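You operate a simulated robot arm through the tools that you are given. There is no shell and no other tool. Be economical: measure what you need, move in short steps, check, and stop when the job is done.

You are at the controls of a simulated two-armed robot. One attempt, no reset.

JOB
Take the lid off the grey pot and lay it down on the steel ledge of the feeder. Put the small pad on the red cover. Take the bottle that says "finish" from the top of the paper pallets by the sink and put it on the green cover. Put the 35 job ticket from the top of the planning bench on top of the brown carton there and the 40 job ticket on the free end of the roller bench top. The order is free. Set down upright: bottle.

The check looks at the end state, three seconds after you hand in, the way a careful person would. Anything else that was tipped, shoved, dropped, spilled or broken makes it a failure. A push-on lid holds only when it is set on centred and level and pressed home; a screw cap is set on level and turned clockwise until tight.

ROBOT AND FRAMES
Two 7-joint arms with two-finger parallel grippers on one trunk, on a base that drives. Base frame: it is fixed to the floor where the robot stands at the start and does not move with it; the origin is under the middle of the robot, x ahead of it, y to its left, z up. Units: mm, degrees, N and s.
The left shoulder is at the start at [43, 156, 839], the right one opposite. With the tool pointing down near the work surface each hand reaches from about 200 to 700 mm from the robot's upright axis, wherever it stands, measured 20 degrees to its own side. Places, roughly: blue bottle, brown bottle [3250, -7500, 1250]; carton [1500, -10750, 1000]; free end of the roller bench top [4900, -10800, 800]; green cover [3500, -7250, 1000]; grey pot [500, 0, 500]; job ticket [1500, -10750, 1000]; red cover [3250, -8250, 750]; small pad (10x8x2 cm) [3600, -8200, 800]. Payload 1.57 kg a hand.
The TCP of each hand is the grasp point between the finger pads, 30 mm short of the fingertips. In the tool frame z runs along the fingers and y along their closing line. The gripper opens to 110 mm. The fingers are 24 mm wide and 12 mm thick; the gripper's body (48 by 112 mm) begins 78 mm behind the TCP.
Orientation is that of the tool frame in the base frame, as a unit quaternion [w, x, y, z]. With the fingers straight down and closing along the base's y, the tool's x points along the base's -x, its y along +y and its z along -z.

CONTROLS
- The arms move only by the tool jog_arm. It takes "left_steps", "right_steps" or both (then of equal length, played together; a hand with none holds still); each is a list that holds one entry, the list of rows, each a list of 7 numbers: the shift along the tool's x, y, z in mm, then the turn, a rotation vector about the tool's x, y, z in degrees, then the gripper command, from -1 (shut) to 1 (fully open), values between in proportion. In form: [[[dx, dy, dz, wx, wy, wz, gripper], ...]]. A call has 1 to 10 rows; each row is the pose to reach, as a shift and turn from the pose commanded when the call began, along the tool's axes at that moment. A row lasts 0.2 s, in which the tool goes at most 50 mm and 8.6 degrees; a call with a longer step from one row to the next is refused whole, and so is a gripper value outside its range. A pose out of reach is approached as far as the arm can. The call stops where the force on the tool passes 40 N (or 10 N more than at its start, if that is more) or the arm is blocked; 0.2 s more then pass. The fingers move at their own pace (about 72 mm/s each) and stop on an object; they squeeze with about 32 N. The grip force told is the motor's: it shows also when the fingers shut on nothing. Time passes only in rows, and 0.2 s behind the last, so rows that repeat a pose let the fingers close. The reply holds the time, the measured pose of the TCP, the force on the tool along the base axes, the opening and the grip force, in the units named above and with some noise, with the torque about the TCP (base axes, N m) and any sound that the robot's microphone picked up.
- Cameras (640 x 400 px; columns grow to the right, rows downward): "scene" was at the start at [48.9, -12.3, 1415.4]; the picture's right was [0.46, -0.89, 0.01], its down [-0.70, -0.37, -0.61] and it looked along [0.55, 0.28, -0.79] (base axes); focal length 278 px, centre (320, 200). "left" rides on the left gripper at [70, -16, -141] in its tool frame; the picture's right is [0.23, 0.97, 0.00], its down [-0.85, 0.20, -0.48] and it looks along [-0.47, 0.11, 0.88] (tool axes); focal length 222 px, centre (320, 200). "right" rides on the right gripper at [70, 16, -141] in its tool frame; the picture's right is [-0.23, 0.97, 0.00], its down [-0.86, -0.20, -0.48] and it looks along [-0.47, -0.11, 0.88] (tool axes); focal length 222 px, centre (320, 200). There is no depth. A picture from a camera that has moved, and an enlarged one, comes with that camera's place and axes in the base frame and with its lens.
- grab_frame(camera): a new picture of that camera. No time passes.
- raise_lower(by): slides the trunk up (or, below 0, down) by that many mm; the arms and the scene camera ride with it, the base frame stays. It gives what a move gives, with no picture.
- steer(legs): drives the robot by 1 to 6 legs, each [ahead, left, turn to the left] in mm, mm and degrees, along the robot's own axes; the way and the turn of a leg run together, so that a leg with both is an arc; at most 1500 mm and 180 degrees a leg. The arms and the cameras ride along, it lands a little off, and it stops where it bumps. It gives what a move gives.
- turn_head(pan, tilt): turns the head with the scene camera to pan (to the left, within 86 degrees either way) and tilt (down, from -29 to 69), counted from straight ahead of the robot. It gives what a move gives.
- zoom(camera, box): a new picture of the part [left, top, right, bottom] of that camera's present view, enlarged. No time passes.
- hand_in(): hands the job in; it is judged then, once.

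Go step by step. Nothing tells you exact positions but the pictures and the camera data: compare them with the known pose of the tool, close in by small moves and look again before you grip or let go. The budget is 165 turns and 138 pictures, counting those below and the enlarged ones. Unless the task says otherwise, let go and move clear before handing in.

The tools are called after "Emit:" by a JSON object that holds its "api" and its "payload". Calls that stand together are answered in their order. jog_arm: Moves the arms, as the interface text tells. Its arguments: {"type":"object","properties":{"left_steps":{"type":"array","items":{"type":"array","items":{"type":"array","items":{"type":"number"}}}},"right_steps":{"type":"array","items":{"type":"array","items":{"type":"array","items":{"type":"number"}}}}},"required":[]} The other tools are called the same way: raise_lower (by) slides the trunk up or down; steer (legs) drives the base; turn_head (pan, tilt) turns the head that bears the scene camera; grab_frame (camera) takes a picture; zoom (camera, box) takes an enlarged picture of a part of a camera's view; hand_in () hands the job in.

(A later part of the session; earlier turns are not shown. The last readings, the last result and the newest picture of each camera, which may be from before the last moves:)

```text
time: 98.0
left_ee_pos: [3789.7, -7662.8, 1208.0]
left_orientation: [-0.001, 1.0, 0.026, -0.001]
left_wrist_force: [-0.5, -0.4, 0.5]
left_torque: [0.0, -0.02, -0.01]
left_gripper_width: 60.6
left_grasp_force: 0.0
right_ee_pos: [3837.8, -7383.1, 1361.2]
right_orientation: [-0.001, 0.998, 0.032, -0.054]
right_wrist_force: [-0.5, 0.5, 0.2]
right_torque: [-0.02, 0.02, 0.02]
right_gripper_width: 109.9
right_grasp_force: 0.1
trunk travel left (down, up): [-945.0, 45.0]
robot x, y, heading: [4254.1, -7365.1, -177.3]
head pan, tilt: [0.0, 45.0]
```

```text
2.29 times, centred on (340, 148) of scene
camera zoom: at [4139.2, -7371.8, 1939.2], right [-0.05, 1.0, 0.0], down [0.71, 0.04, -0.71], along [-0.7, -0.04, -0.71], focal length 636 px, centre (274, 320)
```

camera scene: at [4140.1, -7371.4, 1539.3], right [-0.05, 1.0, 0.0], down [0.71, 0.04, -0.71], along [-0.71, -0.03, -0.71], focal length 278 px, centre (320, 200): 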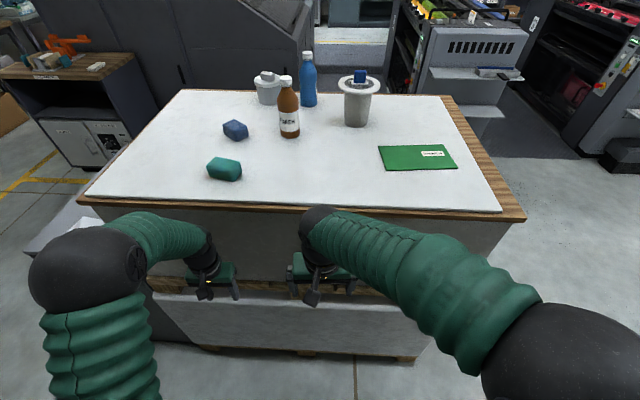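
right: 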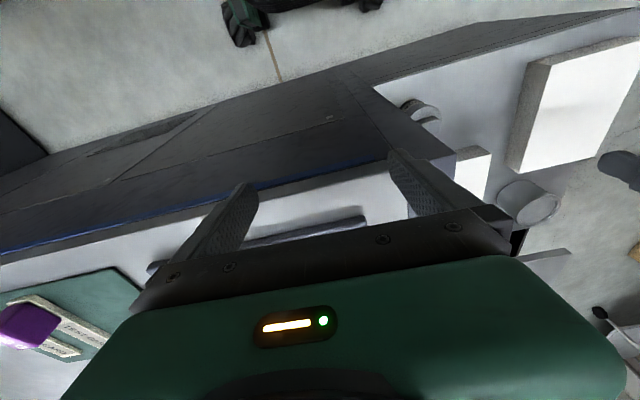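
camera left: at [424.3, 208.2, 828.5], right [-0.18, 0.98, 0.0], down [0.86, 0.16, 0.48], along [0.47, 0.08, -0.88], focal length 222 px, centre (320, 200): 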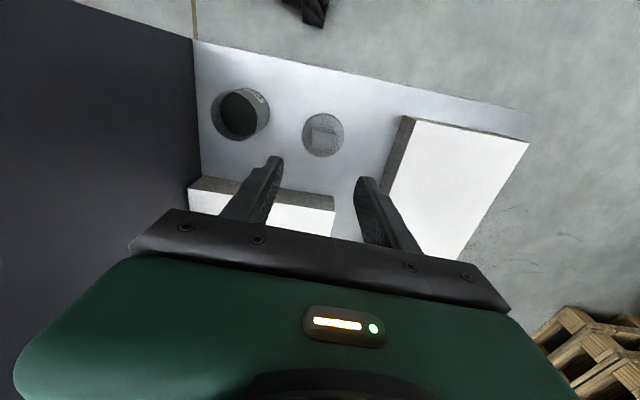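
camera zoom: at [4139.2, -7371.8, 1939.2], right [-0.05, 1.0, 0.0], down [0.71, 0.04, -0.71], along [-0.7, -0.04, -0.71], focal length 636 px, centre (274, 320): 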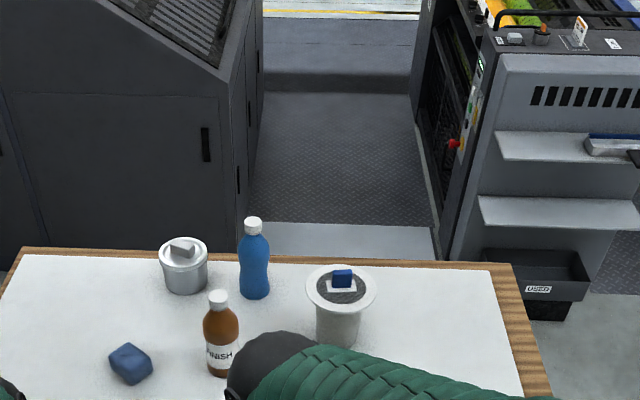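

The brown bottle reads "FINISH", near (3425, -7500). I move 165 mm nearer and bring the left hand over it, high up.

Emit:
{"api": "steer", "payload": {"legs": [[165, 0, -2.5]]}}

Emit:
{"api": "grab_frame", "payload": {"camera": "left"}}

Emit:
{"api": "turn_head", "payload": {"pan": 0, "tilt": 60}}

Emit:
{"api": "grab_frame", "payload": {"camera": "scene"}}

```text
time: 99.5
left_ee_pos: [3617.6, -7648.7, 1208.9]
left_orientation: [-0.002, 1.0, 0.003, -0.004]
left_wrist_force: [-0.8, 0.8, -0.5]
left_torque: [-0.02, -0.02, 0.0]
left_gripper_width: 60.6
left_grasp_force: 0.0
right_ee_pos: [3678.8, -7369.8, 1362.6]
right_orientation: [-0.002, 0.998, 0.01, -0.055]
right_wrist_force: [-0.7, 0.2, -0.2]
right_torque: [-0.03, -0.01, 0.01]
right_gripper_width: 110.1
right_grasp_force: 0.0
trunk travel left (down, up): [-945.0, 45.0]
robot x, y, heading: [4089.7, -7371.6, -179.6]
head pan, tilt: [0.0, 45.0]
```

```text
103 pictures are left
camera left: at [3688.2, -7632.0, 1351.3], right [0.23, -0.97, -0.01], down [-0.85, -0.21, 0.48], along [-0.47, -0.11, -0.88], focal length 222 px, centre (320, 200)
```

left: 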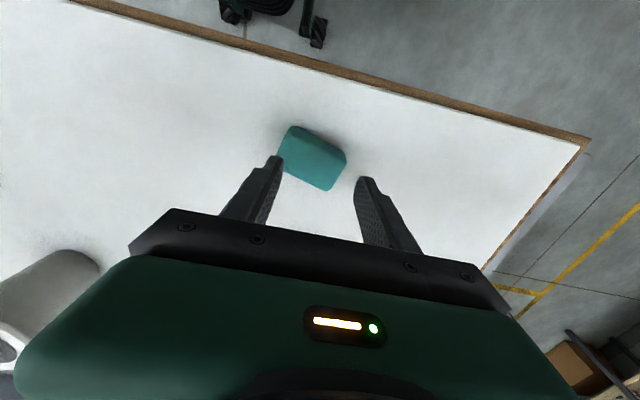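

```text
time: 100.2
left_ee_pos: [3615.0, -7647.8, 1207.4]
left_orientation: [-0.001, 1.0, 0.005, -0.001]
left_wrist_force: [-0.9, 0.4, 0.1]
left_torque: [0.01, 0.02, 0.01]
left_gripper_width: 60.5
left_grasp_force: 0.1
right_ee_pos: [3676.0, -7368.9, 1361.0]
right_orientation: [-0.002, 0.999, 0.011, -0.054]
right_wrist_force: [0.6, -0.3, -1.3]
right_torque: [0.02, 0.0, 0.02]
right_gripper_width: 110.3
right_grasp_force: 0.1
trunk travel left (down, up): [-945.0, 45.0]
robot x, y, heading: [4086.3, -7368.5, -179.7]
head pan, tilt: [0.0, 60.0]
```

```text
102 pictures are left
camera scene: at [3992.3, -7370.6, 1920.0], right [-0.01, 1.0, 0.0], down [0.87, 0.01, -0.5], along [-0.5, 0.0, -0.87], focal length 278 px, centre (320, 200)
```

scene: 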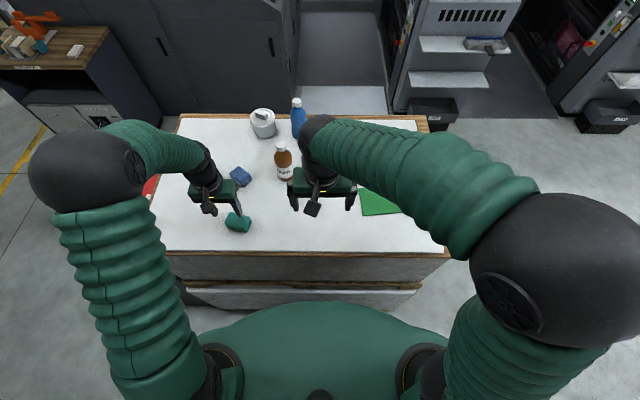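

Brown bottle near (3421, -7498), top about 1258. Left hand rises and moves over it while the right hand steps aside.

Emit:
{"api": "jog_arm", "payload": {"left_steps": [[[0, 0, -48, 0, 0, 0, 1], [0, 0, -95, 0, 0, 0, 1], [-38, -30, -100, 0, 0, 0, 1], [-76, -60, -100, 0, 0, 0, 1], [-114, -90, -100, 0, 0, 0, 1], [-152, -120, -100, 0, 0, 0, 1], [-180, -150, -100, 0, 0, 0, 1]]], "right_steps": [[[0, -40, 0, 0, 0, 0, 1], [0, -80, 0, 0, 0, 0, 1], [0, -120, 0, 0, 0, 0, 1], [0, -150, 0, 0, 0, 0, 1], [0, -150, 0, 0, 0, 0, 1], [0, -150, 0, 0, 0, 0, 1], [0, -150, 0, 0, 0, 0, 1]]]}}

Emit:
{"api": "grab_frame", "payload": {"camera": "left"}}

Emit:
{"api": "grab_frame", "payload": {"camera": "scene"}}

```text
time: 101.8
left_ee_pos: [3428.7, -7497.5, 1306.3]
left_orientation: [-0.001, 1.0, 0.005, 0.002]
left_wrist_force: [0.5, 0.3, -0.6]
left_torque: [-0.01, 0.01, -0.01]
left_gripper_width: 109.8
left_grasp_force: 0.0
right_ee_pos: [3668.1, -7214.5, 1361.9]
right_orientation: [-0.002, 0.999, 0.011, -0.052]
right_wrist_force: [-0.7, -0.3, -0.2]
right_torque: [-0.06, 0.01, -0.01]
right_gripper_width: 109.9
right_grasp_force: 0.0
trunk travel left (down, up): [-945.0, 45.0]
robot x, y, heading: [4086.3, -7370.4, -179.6]
head pan, tilt: [0.0, 60.0]
```

```text
101 pictures are left
camera left: at [3499.0, -7481.7, 1449.4], right [0.24, -0.97, 0.0], down [-0.85, -0.21, 0.48], along [-0.46, -0.11, -0.88], focal length 222 px, centre (320, 200)
```

left: 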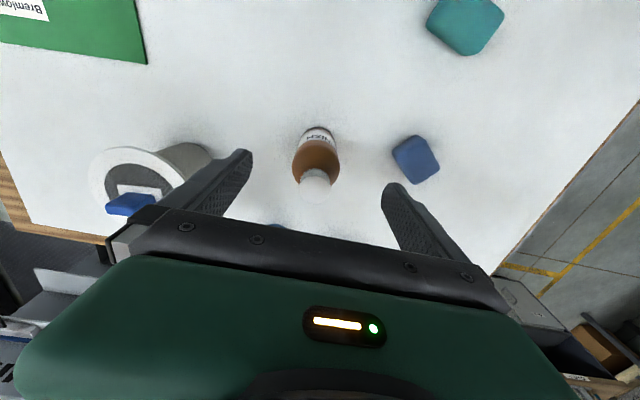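

```text
100 pictures are left
camera scene: at [3983.8, -7367.7, 1919.5], right [-0.01, 1.0, 0.0], down [0.87, 0.01, -0.5], along [-0.5, 0.0, -0.87], focal length 278 px, centre (320, 200)
```

scene: 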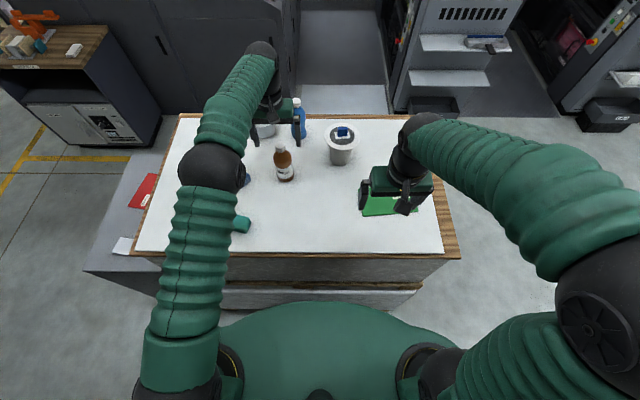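

Cap centre is about (3410, -7498). I lower around the bottle.

Emit:
{"api": "jog_arm", "payload": {"left_steps": [[[-10, 0, 20, 0, 0, 0, 1], [-18, 0, 50, 0, 0, 0, 1], [-18, 0, 75, 0, 0, 0, 1], [-18, 0, 90, 0, 0, 0, 1]]]}}

Emit:
{"api": "grab_frame", "payload": {"camera": "left"}}

Emit:
{"api": "zoom", "payload": {"camera": "scene", "box": [210, 60, 350, 200]}}

```text
time: 102.8
left_ee_pos: [3411.4, -7500.1, 1221.3]
left_orientation: [-0.002, 1.0, 0.004, -0.002]
left_wrist_force: [0.3, 0.6, -0.4]
left_torque: [-0.01, 0.01, -0.01]
left_gripper_width: 110.1
left_grasp_force: 0.0
right_ee_pos: [3672.7, -7215.1, 1363.8]
right_orientation: [0.0, 0.999, 0.01, -0.053]
right_wrist_force: [0.1, -0.2, 1.0]
right_torque: [0.06, -0.04, 0.01]
right_gripper_width: 110.3
right_grasp_force: 0.0
trunk travel left (down, up): [-945.0, 45.0]
robot x, y, heading: [4088.6, -7367.1, -179.6]
head pan, tilt: [0.0, 60.0]
```

```text
99 pictures are left
camera left: at [3482.6, -7483.2, 1362.6], right [0.23, -0.97, 0.0], down [-0.85, -0.21, 0.48], along [-0.47, -0.11, -0.88], focal length 222 px, centre (320, 200)
```

left: 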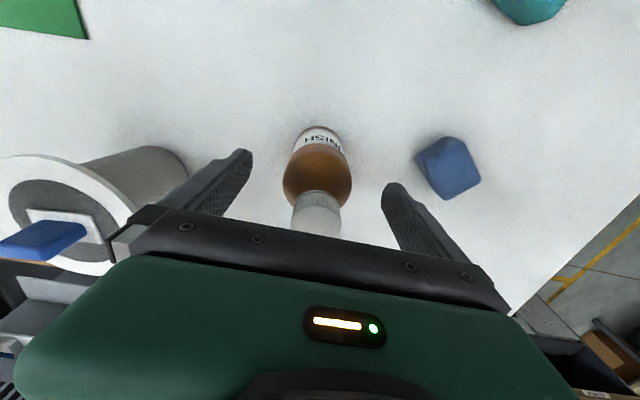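

```text
2.86 times, centred on (280, 130) of scene
camera zoom: at [3988.4, -7368.9, 1919.8], right [-0.01, 1.0, 0.0], down [0.87, 0.01, -0.5], along [-0.5, 0.0, -0.87], focal length 796 px, centre (434, 400)
```

zoom: 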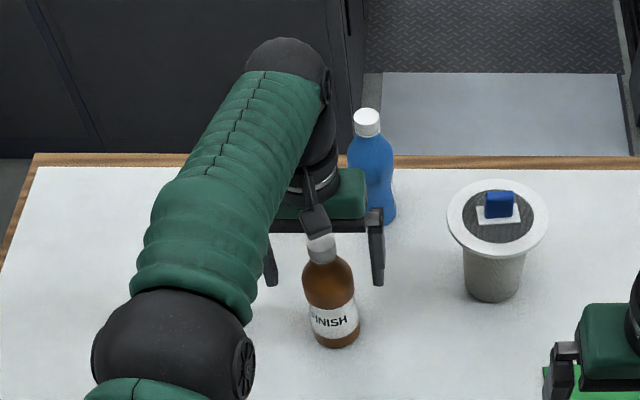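

Label reads FINISH; axis is centred. I go down 24 mm more and close.

Emit:
{"api": "jog_arm", "payload": {"left_steps": [[[0, 0, 12, 0, 0, 0, 1], [0, 0, 24, 0, 0, 0, 1], [0, 0, 24, 0, 0, 0, 0.3], [0, 0, 24, 0, 0, 0, -0.3], [0, 0, 24, 0, 0, 0, -0.8], [0, 0, 24, 0, 0, 0, -1], [0, 0, 24, 0, 0, 0, -1]]]}}

Emit:
{"api": "grab_frame", "payload": {"camera": "left"}}

```text
time: 104.4
left_ee_pos: [3412.2, -7499.1, 1195.8]
left_orientation: [-0.002, 1.0, 0.004, -0.002]
left_wrist_force: [1.0, 0.4, 2.8]
left_torque: [0.04, -0.04, -0.02]
left_gripper_width: 57.5
left_grasp_force: 32.0
right_ee_pos: [3672.4, -7216.3, 1363.2]
right_orientation: [-0.001, 0.999, 0.01, -0.053]
right_wrist_force: [-0.4, 0.1, -0.1]
right_torque: [-0.04, -0.02, -0.01]
right_gripper_width: 110.0
right_grasp_force: 0.0
trunk travel left (down, up): [-945.0, 45.0]
robot x, y, heading: [4089.9, -7373.7, -179.4]
head pan, tilt: [0.0, 60.0]
```

```text
97 pictures are left
camera left: at [3483.2, -7482.8, 1338.3], right [0.23, -0.97, 0.0], down [-0.85, -0.21, 0.48], along [-0.47, -0.11, -0.88], focal length 222 px, centre (320, 200)
```

left: 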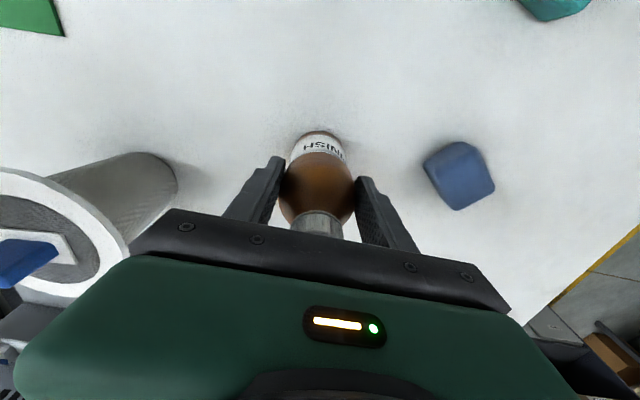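

Held (57.5 mm). I lift, pull back toward me, and check.

Emit:
{"api": "jog_arm", "payload": {"left_steps": [[[0, 0, -10, 0, 0, 0, -1], [0, 0, -30, 0, 0, 0, -1], [0, 0, -60, 0, 0, 0, -1], [35, 0, -70, 0, 0, 0, -1], [70, 0, -70, 0, 0, 0, -1], [97, 0, -70, 0, 0, 0, -1]]]}}

Emit:
{"api": "steer", "payload": {"legs": [[0, -364, -0.6]]}}

Emit:
{"api": "grab_frame", "payload": {"camera": "left"}}

Emit:
{"api": "grab_frame", "payload": {"camera": "scene"}}

```text
time: 105.8
left_ee_pos: [3513.5, -7496.8, 1266.2]
left_orientation: [-0.002, 1.0, 0.003, -0.001]
left_wrist_force: [0.5, -0.2, -3.6]
left_torque: [0.03, -0.04, 0.01]
left_gripper_width: 57.9
left_grasp_force: 32.2
right_ee_pos: [3673.1, -7216.1, 1364.2]
right_orientation: [-0.001, 0.999, 0.011, -0.053]
right_wrist_force: [-0.4, -0.4, 0.3]
right_torque: [-0.01, -0.02, -0.01]
right_gripper_width: 110.0
right_grasp_force: 0.1
trunk travel left (down, up): [-945.0, 45.0]
robot x, y, heading: [4089.7, -7368.0, -179.6]
head pan, tilt: [0.0, 60.0]
```

```text
time: 108.2
left_ee_pos: [3510.6, -7141.0, 1264.3]
left_orientation: [-0.007, 1.0, -0.004, -0.001]
left_wrist_force: [0.5, 0.3, -4.2]
left_torque: [0.01, -0.03, 0.0]
left_gripper_width: 57.9
left_grasp_force: 31.8
right_ee_pos: [3673.7, -6862.7, 1364.6]
right_orientation: [-0.007, 0.999, 0.003, -0.052]
right_wrist_force: [-0.1, -0.6, 0.2]
right_torque: [0.06, -0.03, 0.02]
right_gripper_width: 110.0
right_grasp_force: 0.1
trunk travel left (down, up): [-945.0, 45.0]
robot x, y, heading: [4090.3, -7008.4, 179.6]
head pan, tilt: [0.0, 60.0]
```

```text
96 pictures are left
camera left: at [3581.2, -7127.6, 1405.1], right [0.22, -0.98, -0.02], down [-0.86, -0.2, 0.48], along [-0.47, -0.09, -0.88], focal length 222 px, centre (320, 200)
```

left: 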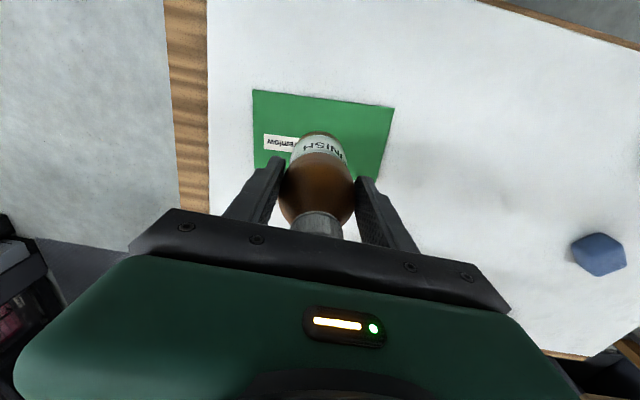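

```text
95 pictures are left
camera scene: at [3987.6, -7028.9, 1919.5], right [0.01, 1.0, 0.01], down [0.87, 0.0, -0.5], along [-0.5, 0.01, -0.87], focal length 278 px, centre (320, 200)
```

scene: 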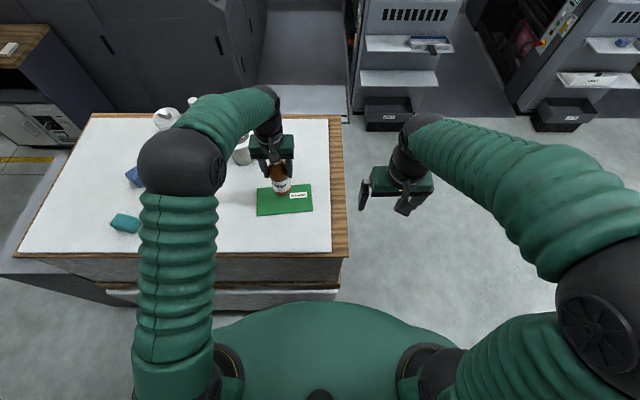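

The bottle hangs over the middle of the green cover. I lower it gently.

Emit:
{"api": "jog_arm", "payload": {"left_steps": [[[-4, -5, 25, 0, 0, 0, -1], [-4, -5, 48, 0, 0, 0, -1], [-4, -5, 58, 0, 0, 0, -1], [-4, -5, 61, 0, 0, 0, -1], [-4, -5, 63, 0, 0, 0, -1], [-4, -5, 65, 0, 0, 0, -1]]]}}

Emit:
{"api": "zoom", "payload": {"camera": "scene", "box": [210, 130, 350, 230]}}

```text
time: 109.6
left_ee_pos: [3508.4, -7112.0, 1201.3]
left_orientation: [0.002, 1.0, -0.004, -0.001]
left_wrist_force: [0.6, -0.2, -4.1]
left_torque: [-0.04, -0.05, 0.0]
left_gripper_width: 57.5
left_grasp_force: 32.1
right_ee_pos: [3674.5, -6837.6, 1363.4]
right_orientation: [0.002, 0.999, 0.003, -0.053]
right_wrist_force: [-0.3, 1.1, 0.3]
right_torque: [-0.05, 0.02, 0.01]
right_gripper_width: 110.0
right_grasp_force: 0.1
trunk travel left (down, up): [-945.0, 45.0]
robot x, y, heading: [4087.1, -7009.3, 179.4]
head pan, tilt: [0.0, 60.0]
```

```text
4.00 times, centred on (280, 180) of scene
camera zoom: at [3987.0, -6993.2, 1919.6], right [0.01, 1.0, -0.01], down [0.87, -0.01, -0.5], along [-0.5, 0.0, -0.87], focal length 1114 px, centre (480, 280)
```

zoom: 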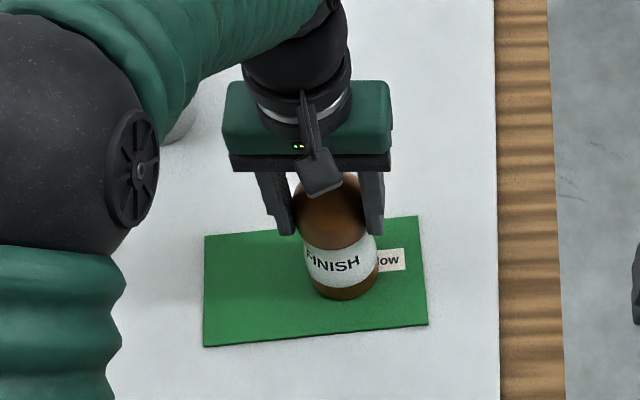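

It swayed settling by 25 mm; I shift back toward the cover's middle and lower until it touches.

Emit:
{"api": "jog_arm", "payload": {"left_steps": [[[0, 10, -6, 0, 0, 0, -1], [0, 24, -6, 0, 0, 0, -1], [0, 26, 0, 0, 0, 0, -1], [0, 26, 2, 0, 0, 0, -1], [0, 26, 4, 0, 0, 0, -1]]]}}

Emit:
{"api": "zoom", "payload": {"camera": "scene", "box": [210, 130, 350, 230]}}

```text
time: 110.8
left_ee_pos: [3508.3, -7144.0, 1199.8]
left_orientation: [-0.002, 1.0, -0.005, -0.005]
left_wrist_force: [-3.5, 3.5, 20.2]
left_torque: [0.2, 0.19, -0.02]
left_gripper_width: 57.7
left_grasp_force: 32.1
right_ee_pos: [3677.3, -6845.9, 1364.9]
right_orientation: [-0.002, 0.999, 0.004, -0.054]
right_wrist_force: [0.8, -0.4, -0.1]
right_torque: [0.03, 0.03, -0.03]
right_gripper_width: 110.2
right_grasp_force: 0.0
trunk travel left (down, up): [-945.0, 45.0]
robot x, y, heading: [4087.5, -7008.8, 179.6]
head pan, tilt: [0.0, 60.0]
```

```text
4.00 times, centred on (280, 180) of scene
camera zoom: at [3992.1, -7004.9, 1920.4], right [0.01, 1.0, 0.0], down [0.87, -0.01, -0.5], along [-0.5, 0.0, -0.87], focal length 1114 px, centre (480, 280)
```

zoom: 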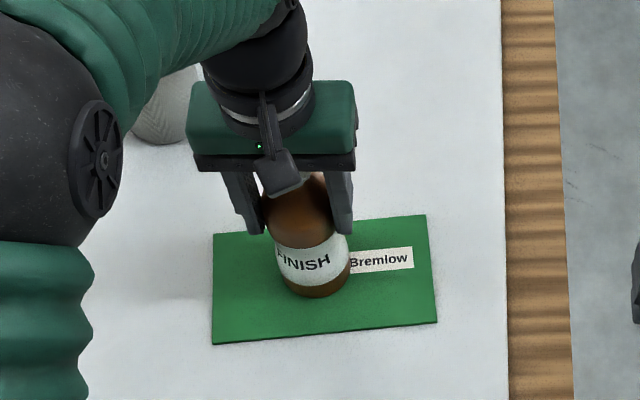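

Contact (20 N) on the cover. I ease up 2 mm, open and lift clear straight up.

Emit:
{"api": "jog_arm", "payload": {"left_steps": [[[0, 0, -2, 0, 0, 0, -0.5], [0, 0, -2, 0, 0, 0, 0.1], [0, 0, -2, 0, 0, 0, 0.7], [0, 0, -2, 0, 0, 0, 0.8], [0, 0, -30, 0, 0, 0, 0.8], [0, 0, -75, 0, 0, 0, 0.8], [0, 0, -120, 0, 0, 0, 0.8]]]}}

Emit:
{"api": "grab_frame", "payload": {"camera": "scene"}}

```text
time: 112.4
left_ee_pos: [3510.5, -7144.1, 1317.9]
left_orientation: [-0.002, 1.0, -0.004, -0.002]
left_wrist_force: [0.5, 0.9, -0.4]
left_torque: [-0.01, 0.01, -0.01]
left_gripper_width: 98.9
left_grasp_force: 0.1
right_ee_pos: [3678.5, -6846.6, 1364.6]
right_orientation: [-0.002, 0.999, 0.005, -0.054]
right_wrist_force: [0.4, 0.4, -0.2]
right_torque: [-0.03, 0.0, -0.02]
right_gripper_width: 110.3
right_grasp_force: 0.1
trunk travel left (down, up): [-945.0, 45.0]
robot x, y, heading: [4088.3, -7007.0, 179.4]
head pan, tilt: [0.0, 60.0]
```

```text
92 pictures are left
camera scene: at [3991.4, -7005.5, 1919.9], right [0.01, 1.0, 0.0], down [0.87, -0.01, -0.5], along [-0.5, 0.0, -0.87], focal length 278 px, centre (320, 200)
```

scene: 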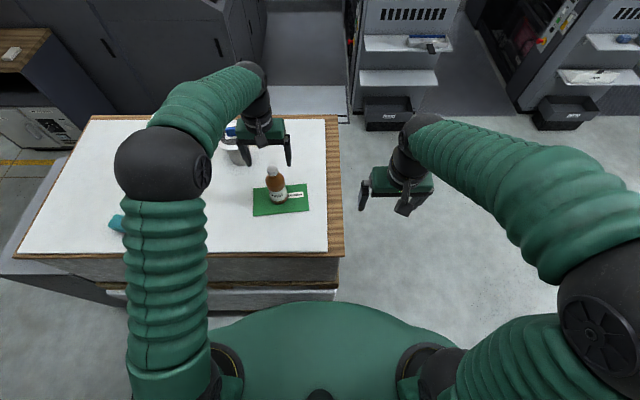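

The bottle stands upright on the green cover. I back off and drive along to the red cover beyond the stack.

Emit:
{"api": "steer", "payload": {"legs": [[-220, 0, 0], [0, 1210, 0.5]]}}

Emit:
{"api": "turn_head", "payload": {"pan": 0, "tilt": 50}}

Emit:
{"api": "grab_frame", "payload": {"camera": "scene"}}

```text
time: 119.8
left_ee_pos: [3748.3, -8390.2, 1317.0]
left_orientation: [-0.001, 1.0, 0.02, -0.002]
left_wrist_force: [-0.6, 0.4, 0.1]
left_torque: [0.01, 0.02, 0.01]
left_gripper_width: 98.9
left_grasp_force: 0.1
right_ee_pos: [3901.7, -8084.4, 1362.7]
right_orientation: [0.001, 0.998, 0.025, -0.053]
right_wrist_force: [-0.4, 0.6, 0.0]
right_torque: [-0.03, -0.01, 0.03]
right_gripper_width: 110.2
right_grasp_force: 0.0
trunk travel left (down, up): [-945.0, 45.0]
robot x, y, heading: [4320.8, -8229.2, -177.9]
head pan, tilt: [0.0, 60.0]
```

```text
time: 120.5
left_ee_pos: [3750.0, -8394.4, 1316.8]
left_orientation: [-0.002, 1.0, 0.018, -0.003]
left_wrist_force: [-0.3, -0.1, 0.5]
left_torque: [0.01, -0.02, 0.03]
left_gripper_width: 98.9
left_grasp_force: 0.0
right_ee_pos: [3904.0, -8088.3, 1364.3]
right_orientation: [0.0, 0.998, 0.027, -0.054]
right_wrist_force: [0.4, -0.9, 0.5]
right_torque: [0.0, 0.01, -0.01]
right_gripper_width: 109.7
right_grasp_force: 0.0
trunk travel left (down, up): [-945.0, 45.0]
robot x, y, heading: [4323.3, -8228.8, -177.9]
head pan, tilt: [0.0, 50.0]
```

```text
91 pictures are left
camera scene: at [4211.4, -8233.7, 1932.2], right [-0.04, 1.0, 0.0], down [0.77, 0.03, -0.64], along [-0.64, -0.02, -0.77], focal length 278 px, centre (320, 200)
```

scene: 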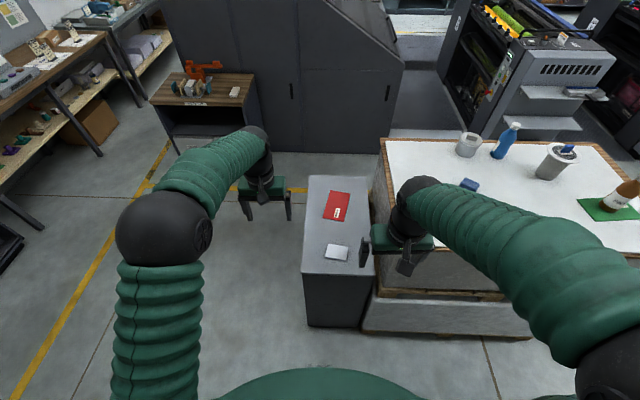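

The red cover and white pad lie on a low cabinet next to the stack. Its free long side faces -y, so I go round to that side and face +y.

Emit:
{"api": "steer", "payload": {"legs": [[0, 740, 0], [890, 0, 0], [0, 0, -92]]}}

Emit:
{"api": "raise_lower", "payload": {"by": -280}}

Emit:
{"api": "turn_head", "payload": {"pan": 0, "tilt": 50}}

Emit:
{"api": "grab_frame", "payload": {"camera": "scene"}}

```text
time: 132.8
left_ee_pos: [3300.0, -8436.0, 1317.6]
left_orientation: [-0.003, 0.717, -0.697, -0.001]
left_wrist_force: [0.2, 0.2, 0.1]
left_torque: [-0.01, -0.03, 0.0]
left_gripper_width: 99.1
left_grasp_force: 0.1
right_ee_pos: [3602.4, -8595.4, 1364.8]
right_orientation: [-0.039, 0.72, -0.692, -0.037]
right_wrist_force: [-0.3, -0.7, -0.4]
right_torque: [0.0, 0.01, 0.01]
right_gripper_width: 110.1
right_grasp_force: 0.1
trunk travel left (down, up): [-945.0, 45.0]
robot x, y, heading: [3455.1, -9012.8, 91.6]
head pan, tilt: [0.0, 50.0]
```

```text
time: 135.6
left_ee_pos: [3300.9, -8439.6, 1039.5]
left_orientation: [-0.003, 0.717, -0.697, -0.001]
left_wrist_force: [0.9, -0.6, 0.5]
left_torque: [-0.02, 0.03, 0.0]
left_gripper_width: 99.2
left_grasp_force: 0.1
right_ee_pos: [3604.4, -8596.5, 1084.8]
right_orientation: [-0.04, 0.72, -0.692, -0.038]
right_wrist_force: [-0.4, -0.4, 0.1]
right_torque: [0.02, -0.02, 0.0]
right_gripper_width: 110.1
right_grasp_force: 0.1
trunk travel left (down, up): [-665.0, 325.0]
robot x, y, heading: [3458.0, -9012.5, 91.7]
head pan, tilt: [0.0, 50.0]
```

```text
time: 136.2
left_ee_pos: [3300.9, -8439.7, 1037.7]
left_orientation: [-0.004, 0.717, -0.697, -0.001]
left_wrist_force: [0.5, -0.1, 0.6]
left_torque: [0.02, 0.05, -0.02]
left_gripper_width: 99.0
left_grasp_force: 0.0
right_ee_pos: [3604.3, -8596.7, 1085.0]
right_orientation: [-0.04, 0.72, -0.692, -0.038]
right_wrist_force: [0.7, 0.6, -0.1]
right_torque: [0.02, -0.03, -0.03]
right_gripper_width: 110.1
right_grasp_force: 0.0
trunk travel left (down, up): [-665.0, 325.0]
robot x, y, heading: [3458.4, -9012.2, 91.5]
head pan, tilt: [0.0, 50.0]
```

```text
90 pictures are left
camera scene: at [3455.6, -8900.8, 1652.3], right [1.0, 0.03, 0.0], down [0.02, -0.77, -0.64], along [-0.02, 0.64, -0.77], focal length 278 px, centre (320, 200)
```

scene: 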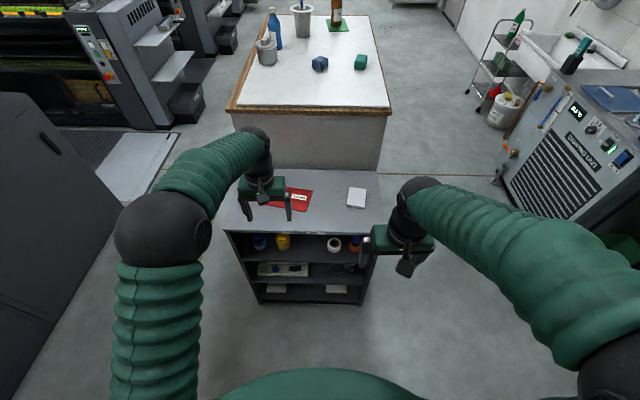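

Pad near (3584, -8158) and red cover near (3285, -8165). I pull the left hand back and drive up close.

Emit:
{"api": "jog_arm", "payload": {"left_steps": [[[40, 0, 0, 0, 0, 0, 0.8], [80, 0, 0, 0, 0, 0, 0.8], [120, 0, 0, 0, 0, 0, 0.8], [160, 0, 0, 0, 0, 0, 0.8]]]}}

Emit:
{"api": "steer", "payload": {"legs": [[275, 0, -1.5]]}}

Emit:
{"api": "grab_frame", "payload": {"camera": "right"}}

Emit:
{"api": "turn_head", "payload": {"pan": 0, "tilt": 60}}

Emit:
{"api": "grab_frame", "payload": {"camera": "scene"}}

```text
time: 137.2
left_ee_pos: [3306.2, -8601.3, 1036.8]
left_orientation: [-0.005, 0.717, -0.697, -0.003]
left_wrist_force: [0.9, -0.2, -0.5]
left_torque: [0.03, 0.02, -0.01]
left_gripper_width: 99.0
left_grasp_force: 0.0
right_ee_pos: [3604.0, -8599.6, 1085.0]
right_orientation: [-0.04, 0.72, -0.692, -0.039]
right_wrist_force: [0.6, -0.3, 0.0]
right_torque: [0.06, -0.03, 0.02]
right_gripper_width: 109.9
right_grasp_force: 0.1
trunk travel left (down, up): [-665.0, 325.0]
robot x, y, heading: [3457.7, -9009.9, 91.2]
head pan, tilt: [0.0, 50.0]
```

```text
time: 139.1
left_ee_pos: [3311.3, -8321.6, 1036.3]
left_orientation: [-0.004, 0.708, -0.706, -0.002]
left_wrist_force: [0.0, -0.3, 0.1]
left_torque: [0.01, -0.01, -0.03]
left_gripper_width: 99.0
left_grasp_force: 0.1
right_ee_pos: [3609.4, -8327.7, 1084.7]
right_orientation: [-0.04, 0.712, -0.7, -0.038]
right_wrist_force: [0.2, 0.4, 0.2]
right_torque: [0.05, 0.0, 0.01]
right_gripper_width: 110.3
right_grasp_force: 0.0
trunk travel left (down, up): [-665.0, 325.0]
robot x, y, heading: [3452.2, -8737.3, 90.2]
head pan, tilt: [0.0, 50.0]
```

```text
89 pictures are left
camera right: at [3595.0, -8412.6, 1218.2], right [-0.98, 0.21, 0.02], down [0.18, 0.8, 0.57], along [0.1, 0.56, -0.82], focal length 222 px, centre (320, 200)
```

right: 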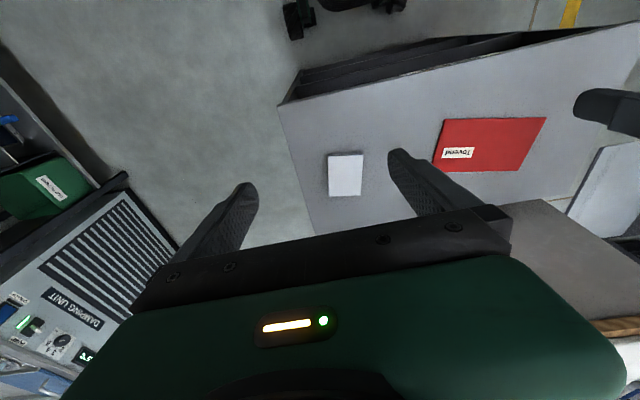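

```text
time: 139.8
left_ee_pos: [3312.1, -8319.6, 1036.0]
left_orientation: [-0.003, 0.708, -0.706, -0.001]
left_wrist_force: [-0.8, 1.3, -0.8]
left_torque: [-0.02, 0.02, -0.01]
left_gripper_width: 99.0
left_grasp_force: 0.0
right_ee_pos: [3610.3, -8324.7, 1084.9]
right_orientation: [-0.039, 0.713, -0.699, -0.037]
right_wrist_force: [0.0, -0.7, -0.9]
right_torque: [-0.01, -0.01, -0.01]
right_gripper_width: 109.9
right_grasp_force: 0.0
trunk travel left (down, up): [-665.0, 325.0]
robot x, y, heading: [3455.2, -8739.2, 90.4]
head pan, tilt: [0.0, 60.0]
```

```text
88 pictures are left
camera scene: at [3454.3, -8636.0, 1639.8], right [1.0, 0.0, 0.0], down [0.0, -0.87, -0.5], along [0.0, 0.5, -0.87], focal length 278 px, centre (320, 200)
```

scene: 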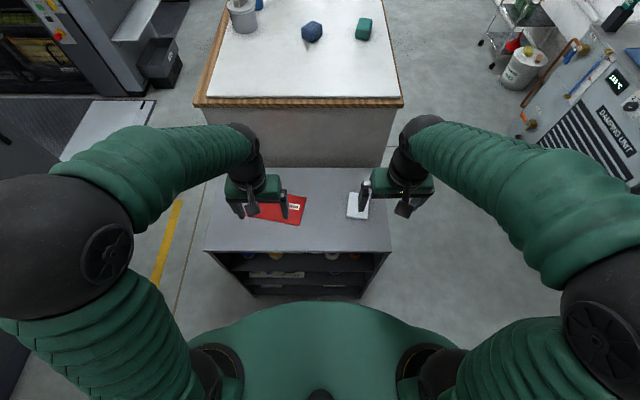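

Pad near (3582, -8166). I straighten the right hand's 6° tilt and bring it over the pad.

Emit:
{"api": "jog_arm", "payload": {"right_steps": [[[-23, 4, 37, 0, 1, 0, 1], [-46, 8, 74, 0, 2, 0, 1], [-68, 13, 110, 0, 3, 0, 1], [-91, 17, 147, 0, 4, 0, 1], [-114, 21, 184, 0, 5, 0, 1], [-136, 25, 215, 0, 6.1, 0, 1]]]}}

Emit:
{"api": "grab_frame", "payload": {"camera": "right"}}

Emit:
{"api": "zoom", "payload": {"camera": "scene", "box": [200, 140, 440, 290]}}

```text
time: 141.2
left_ee_pos: [3311.7, -8320.1, 1035.3]
left_orientation: [-0.005, 0.708, -0.706, -0.001]
left_wrist_force: [-0.1, 0.0, -0.2]
left_torque: [-0.03, -0.03, 0.0]
left_gripper_width: 99.0
left_grasp_force: 0.1
right_ee_pos: [3582.4, -8167.3, 884.6]
right_orientation: [-0.002, 0.713, -0.701, 0.0]
right_wrist_force: [-0.5, -0.6, -1.0]
right_torque: [-0.01, -0.01, 0.0]
right_gripper_width: 110.3
right_grasp_force: 0.1
trunk travel left (down, up): [-665.0, 325.0]
robot x, y, heading: [3452.0, -8737.7, 90.1]
head pan, tilt: [0.0, 60.0]
```

```text
87 pictures are left
camera right: at [3567.7, -8237.2, 1027.1], right [-0.98, 0.21, 0.0], down [0.18, 0.86, 0.48], along [0.1, 0.47, -0.88], focal length 222 px, centre (320, 200)
```

right: 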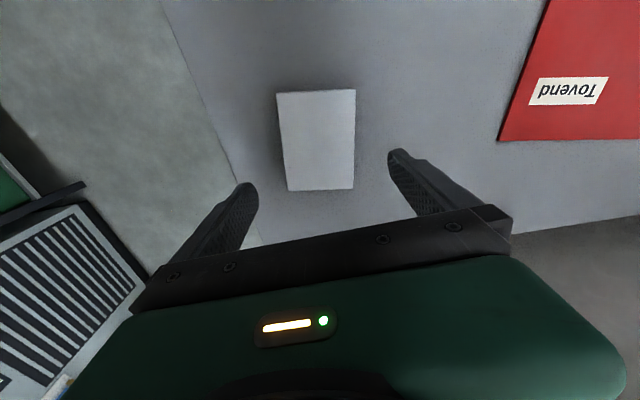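

```text
2.67 times, centred on (320, 215) of scene
camera zoom: at [3454.0, -8633.4, 1639.6], right [1.0, 0.0, 0.0], down [0.0, -0.87, -0.5], along [0.0, 0.5, -0.87], focal length 743 px, centre (320, 160)
```

zoom: 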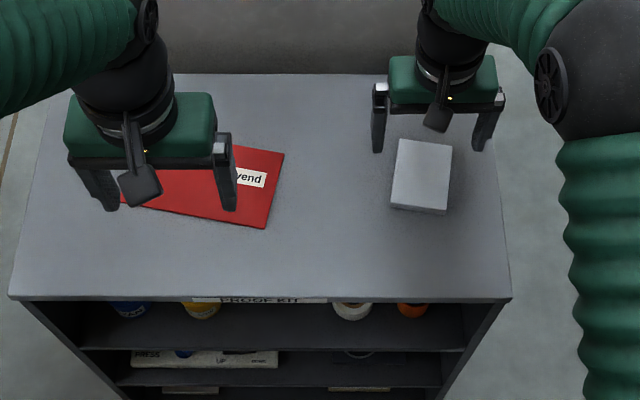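

Pad centre (3583, -8173), turned ~10° clockwise. I turn the hand 10° with it and go down around it.

Emit:
{"api": "jog_arm", "payload": {"right_steps": [[[3, 0, 20, 0, 0, 5, 1], [6, 0, 45, 0, 0, 10, 1], [6, 0, 70, 0, 0, 10, 1]]]}}

Emit:
{"api": "grab_frame", "payload": {"camera": "right"}}

```text
time: 142.0
left_ee_pos: [3311.2, -8324.2, 1036.1]
left_orientation: [-0.005, 0.708, -0.707, -0.002]
left_wrist_force: [0.1, -0.3, 0.3]
left_torque: [0.01, -0.01, 0.0]
left_gripper_width: 98.8
left_grasp_force: 0.1
right_ee_pos: [3581.0, -8175.2, 831.5]
right_orientation: [0.003, -0.649, 0.76, 0.003]
right_wrist_force: [-0.3, 1.4, -0.1]
right_torque: [0.02, 0.01, 0.0]
right_gripper_width: 110.0
right_grasp_force: 0.0
trunk travel left (down, up): [-665.0, 325.0]
robot x, y, heading: [3453.8, -8735.7, 90.1]
head pan, tilt: [0.0, 60.0]
stopped in row 3 (right hand): the force on the tool passed its limit at 69 N (the readings are from after the stop); the commanded pose is now the measured one
```

```text
85 pictures are left
camera right: at [3554.0, -8243.1, 971.7], right [-0.93, 0.38, 0.0], down [0.33, 0.81, 0.48], along [0.18, 0.45, -0.88], focal length 222 px, centre (320, 200)
```

right: 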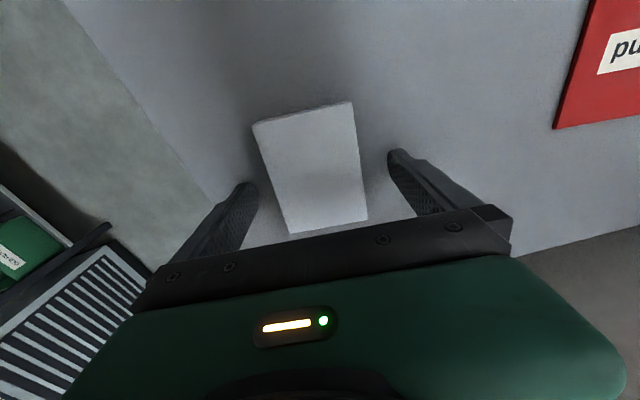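

The tips touched the cabinet top at about z 790. I go to a few mm above it and close on the pad.

Emit:
{"api": "jog_arm", "payload": {"right_steps": [[[3, 0, 6, 0, 0, 0, 1], [3, 0, 6, 0, 0, 0, 0.5], [3, 0, 6, 0, 0, 0, 0], [3, 0, 6, 0, 0, 0, -1], [3, 0, 6, 0, 0, 0, -1]]]}}

Emit:
{"api": "grab_frame", "payload": {"camera": "right"}}

Emit:
{"api": "zoom", "payload": {"camera": "scene", "box": [200, 140, 440, 290]}}

```text
time: 142.6
left_ee_pos: [3311.7, -8322.6, 1038.3]
left_orientation: [-0.006, 0.709, -0.705, -0.003]
left_wrist_force: [0.0, 0.9, -0.3]
left_torque: [-0.04, -0.03, 0.01]
left_gripper_width: 99.2
left_grasp_force: 0.0
right_ee_pos: [3580.8, -8173.7, 829.4]
right_orientation: [0.007, -0.65, 0.76, 0.006]
right_wrist_force: [0.9, -7.1, 27.2]
right_torque: [-0.78, -1.16, -0.17]
right_gripper_width: 85.7
right_grasp_force: 2.2
trunk travel left (down, up): [-665.0, 325.0]
robot x, y, heading: [3456.7, -8732.5, 89.9]
head pan, tilt: [0.0, 60.0]
stopped in row 2 (right hand): the force on the tool passed its limit at 46 N (the readings are from after the stop); the commanded pose is now the measured one
```

```text
84 pictures are left
camera right: at [3554.3, -8242.5, 970.4], right [-0.93, 0.38, 0.0], down [0.33, 0.8, 0.49], along [0.18, 0.46, -0.87], focal length 222 px, centre (320, 200)
```

right: 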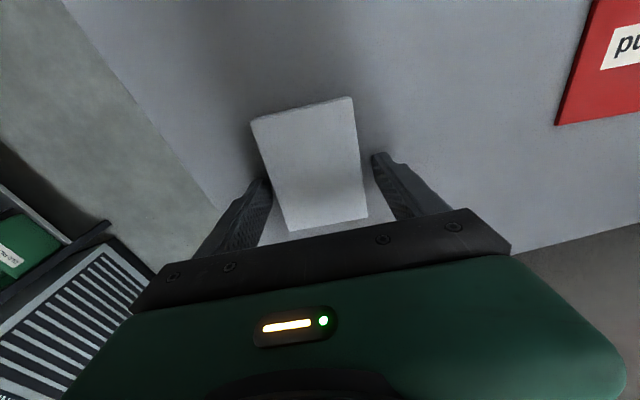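

```text
2.67 times, centred on (320, 215) of scene
camera zoom: at [3453.2, -8640.8, 1640.5], right [1.0, 0.0, 0.0], down [0.0, -0.87, -0.5], along [0.0, 0.5, -0.87], focal length 743 px, centre (320, 160)
```

zoom: 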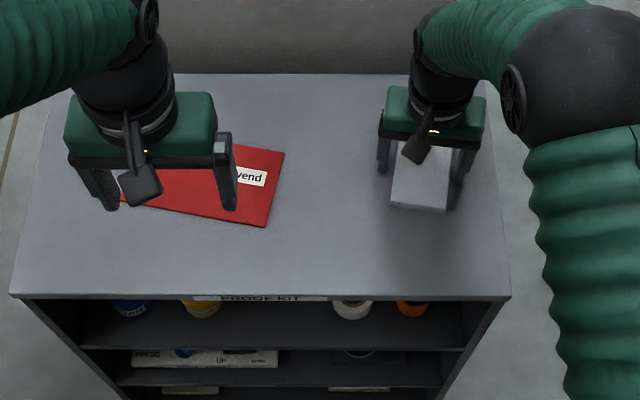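

Surface is at z≈799. I raise 2 mm and close.

Emit:
{"api": "jog_arm", "payload": {"right_steps": [[[2, 0, -4, 0, 0, 0, 0.4], [2, 0, -4, 0, 0, 0, -1], [2, 0, -4, 0, 0, 0, -1], [2, 0, -4, 0, 0, 0, -1]]]}}

Emit:
{"api": "grab_frame", "payload": {"camera": "right"}}

```text
time: 143.6
left_ee_pos: [3312.4, -8321.8, 1035.6]
left_orientation: [-0.005, 0.708, -0.706, -0.003]
left_wrist_force: [-0.1, -0.1, 0.8]
left_torque: [0.04, 0.01, -0.05]
left_gripper_width: 99.1
left_grasp_force: 0.1
right_ee_pos: [3581.1, -8174.2, 830.9]
right_orientation: [0.005, -0.65, 0.76, 0.005]
right_wrist_force: [0.8, 1.2, 1.6]
right_torque: [0.23, 0.07, -0.07]
right_gripper_width: 69.3
right_grasp_force: 31.8
trunk travel left (down, up): [-665.0, 325.0]
robot x, y, heading: [3449.9, -8737.8, 89.8]
head pan, tilt: [0.0, 60.0]
```

```text
82 pictures are left
camera right: at [3554.3, -8242.7, 970.7], right [-0.93, 0.38, 0.0], down [0.33, 0.81, 0.49], along [0.18, 0.46, -0.87], focal length 222 px, centre (320, 200)
```

right: 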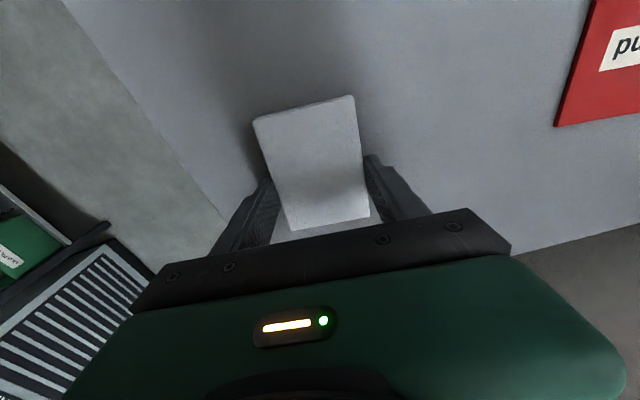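

The pad is held. I lift it, and sidestep left 303 mm to above the red cover.

Emit:
{"api": "jog_arm", "payload": {"right_steps": [[[0, 0, -10, 0, 0, 0, -1], [0, 0, -30, 0, 0, 0, -1], [0, 0, -60, 0, 0, 0, -1]]]}}

Emit:
{"api": "steer", "payload": {"legs": [[0, 303, 0]]}}

Emit:
{"api": "grab_frame", "payload": {"camera": "right"}}

Emit:
{"api": "zoom", "payload": {"camera": "scene", "box": [240, 140, 480, 290]}}

```text
time: 144.4
left_ee_pos: [3312.4, -8322.1, 1037.4]
left_orientation: [-0.005, 0.709, -0.706, -0.002]
left_wrist_force: [1.0, 0.1, -0.2]
left_torque: [0.03, 0.03, 0.0]
left_gripper_width: 99.0
left_grasp_force: 0.1
right_ee_pos: [3582.7, -8174.8, 889.9]
right_orientation: [0.005, -0.65, 0.76, 0.005]
right_wrist_force: [-0.2, -0.7, -1.8]
right_torque: [0.03, 0.0, -0.01]
right_gripper_width: 69.5
right_grasp_force: 31.6
trunk travel left (down, up): [-665.0, 325.0]
robot x, y, heading: [3454.2, -8733.4, 90.2]
head pan, tilt: [0.0, 60.0]
```

```text
time: 146.5
left_ee_pos: [3014.4, -8323.9, 1037.2]
left_orientation: [-0.001, 0.709, -0.705, -0.005]
left_wrist_force: [0.6, 0.3, -0.4]
left_torque: [-0.01, 0.09, -0.02]
left_gripper_width: 99.1
left_grasp_force: 0.2
right_ee_pos: [3283.7, -8175.3, 890.5]
right_orientation: [0.002, -0.65, 0.76, 0.008]
right_wrist_force: [2.1, 0.1, -1.6]
right_torque: [0.0, 0.08, -0.02]
right_gripper_width: 69.1
right_grasp_force: 32.4
trunk travel left (down, up): [-665.0, 325.0]
robot x, y, heading: [3151.3, -8737.2, 89.9]
head pan, tilt: [0.0, 60.0]
```

```text
81 pictures are left
camera right: at [3257.6, -8244.8, 1030.3], right [-0.93, 0.37, 0.01], down [0.33, 0.81, 0.49], along [0.17, 0.46, -0.87], focal length 222 px, centre (320, 200)
```

right: 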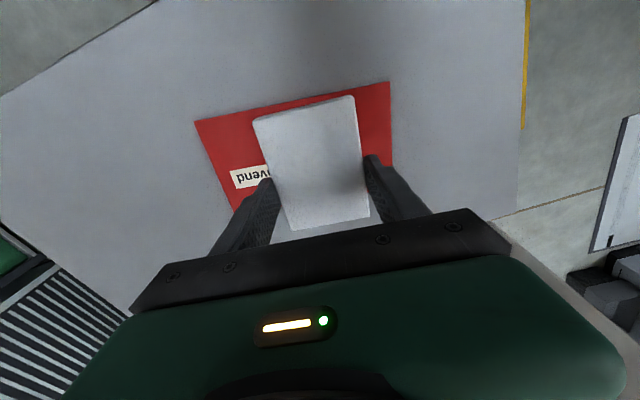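

```text
2.67 times, centred on (360, 215) of scene
camera zoom: at [3163.4, -8635.9, 1639.6], right [1.0, 0.0, -0.01], down [0.0, -0.87, -0.5], along [-0.01, 0.5, -0.87], focal length 743 px, centre (213, 160)
```

zoom: 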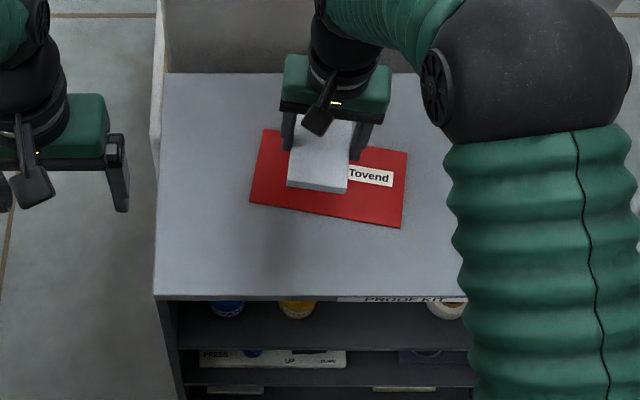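

The pad is right over the cover. Lower gently.

Emit:
{"api": "jog_arm", "payload": {"right_steps": [[[0, 0, 25, 0, 0, 0, -1], [0, 0, 45, 0, 0, 0, -1], [0, 0, 52, 0, 0, 0, -1], [0, 0, 55, 0, 0, 0, -1], [0, 0, 57, 0, 0, 0, -1], [0, 0, 59, 0, 0, 0, -1]]]}}

Emit:
{"api": "zoom", "payload": {"camera": "scene", "box": [240, 140, 480, 290]}}

```text
time: 147.9
left_ee_pos: [3006.3, -8325.6, 1036.3]
left_orientation: [-0.006, 0.708, -0.706, -0.003]
left_wrist_force: [-0.2, -0.6, 0.5]
left_torque: [-0.01, 0.0, -0.01]
left_gripper_width: 99.0
left_grasp_force: 0.1
right_ee_pos: [3274.9, -8176.8, 835.0]
right_orientation: [0.006, -0.65, 0.76, 0.007]
right_wrist_force: [-1.4, 0.6, 3.7]
right_torque: [-0.25, 0.08, -0.1]
right_gripper_width: 69.2
right_grasp_force: 32.5
trunk travel left (down, up): [-665.0, 325.0]
robot x, y, heading: [3146.8, -8736.6, 90.3]
head pan, tilt: [0.0, 60.0]
```

```text
2.67 times, centred on (360, 215) of scene
camera zoom: at [3149.5, -8637.3, 1639.9], right [1.0, 0.01, 0.0], down [0.0, -0.87, -0.5], along [0.0, 0.5, -0.87], focal length 743 px, centre (213, 160)
```

zoom: 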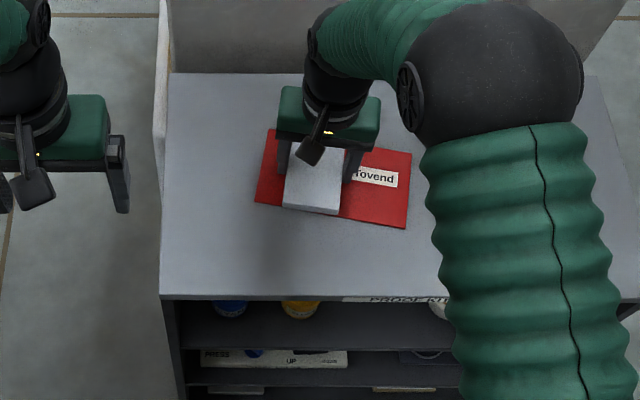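

Touching; the pad's near edge is flush with the cover's edge, so I shift 5 mm inward, then release.

Emit:
{"api": "jog_arm", "payload": {"right_steps": [[[0, 0, -4, 0, 0, 0, -1], [-5, -4, -4, 0, 0, 0, -1], [-5, -4, 1, 0, 0, 0, -1], [-5, -4, 0, 0, 0, 0, -0.2], [-5, -4, 0, 0, 0, 0, 0.5], [-5, -4, 0, 0, 0, 0, 0.6], [-5, -4, -25, 0, 0, 0, 0.6], [-5, -4, -70, 0, 0, 0, 0.6], [-5, -4, -120, 0, 0, 0, 0.6], [-5, -4, -170, 0, 0, 0, 0.6]]]}}

Emit:
{"api": "zoom", "payload": {"camera": "scene", "box": [240, 140, 480, 290]}}

```text
time: 150.1
left_ee_pos: [3004.5, -8324.8, 1036.4]
left_orientation: [-0.007, 0.709, -0.705, -0.002]
left_wrist_force: [0.4, -0.5, -0.6]
left_torque: [0.01, 0.03, 0.01]
left_gripper_width: 99.0
left_grasp_force: 0.1
right_ee_pos: [3278.3, -8175.7, 1002.2]
right_orientation: [0.007, -0.651, 0.759, 0.006]
right_wrist_force: [0.7, 0.7, 0.2]
right_torque: [0.04, 0.02, 0.01]
right_gripper_width: 87.9
right_grasp_force: 0.1
trunk travel left (down, up): [-665.0, 325.0]
robot x, y, heading: [3146.0, -8734.9, 90.6]
head pan, tilt: [0.0, 60.0]
```

```text
2.67 times, centred on (360, 215) of scene
camera zoom: at [3148.1, -8638.2, 1639.8], right [1.0, 0.01, 0.0], down [0.0, -0.87, -0.5], along [0.0, 0.5, -0.87], focal length 743 px, centre (213, 160)
```

zoom: 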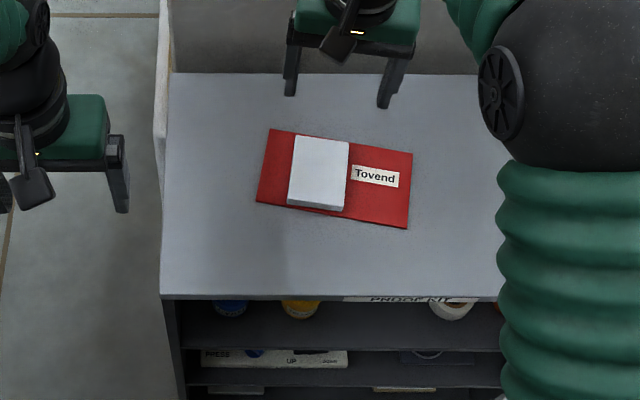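

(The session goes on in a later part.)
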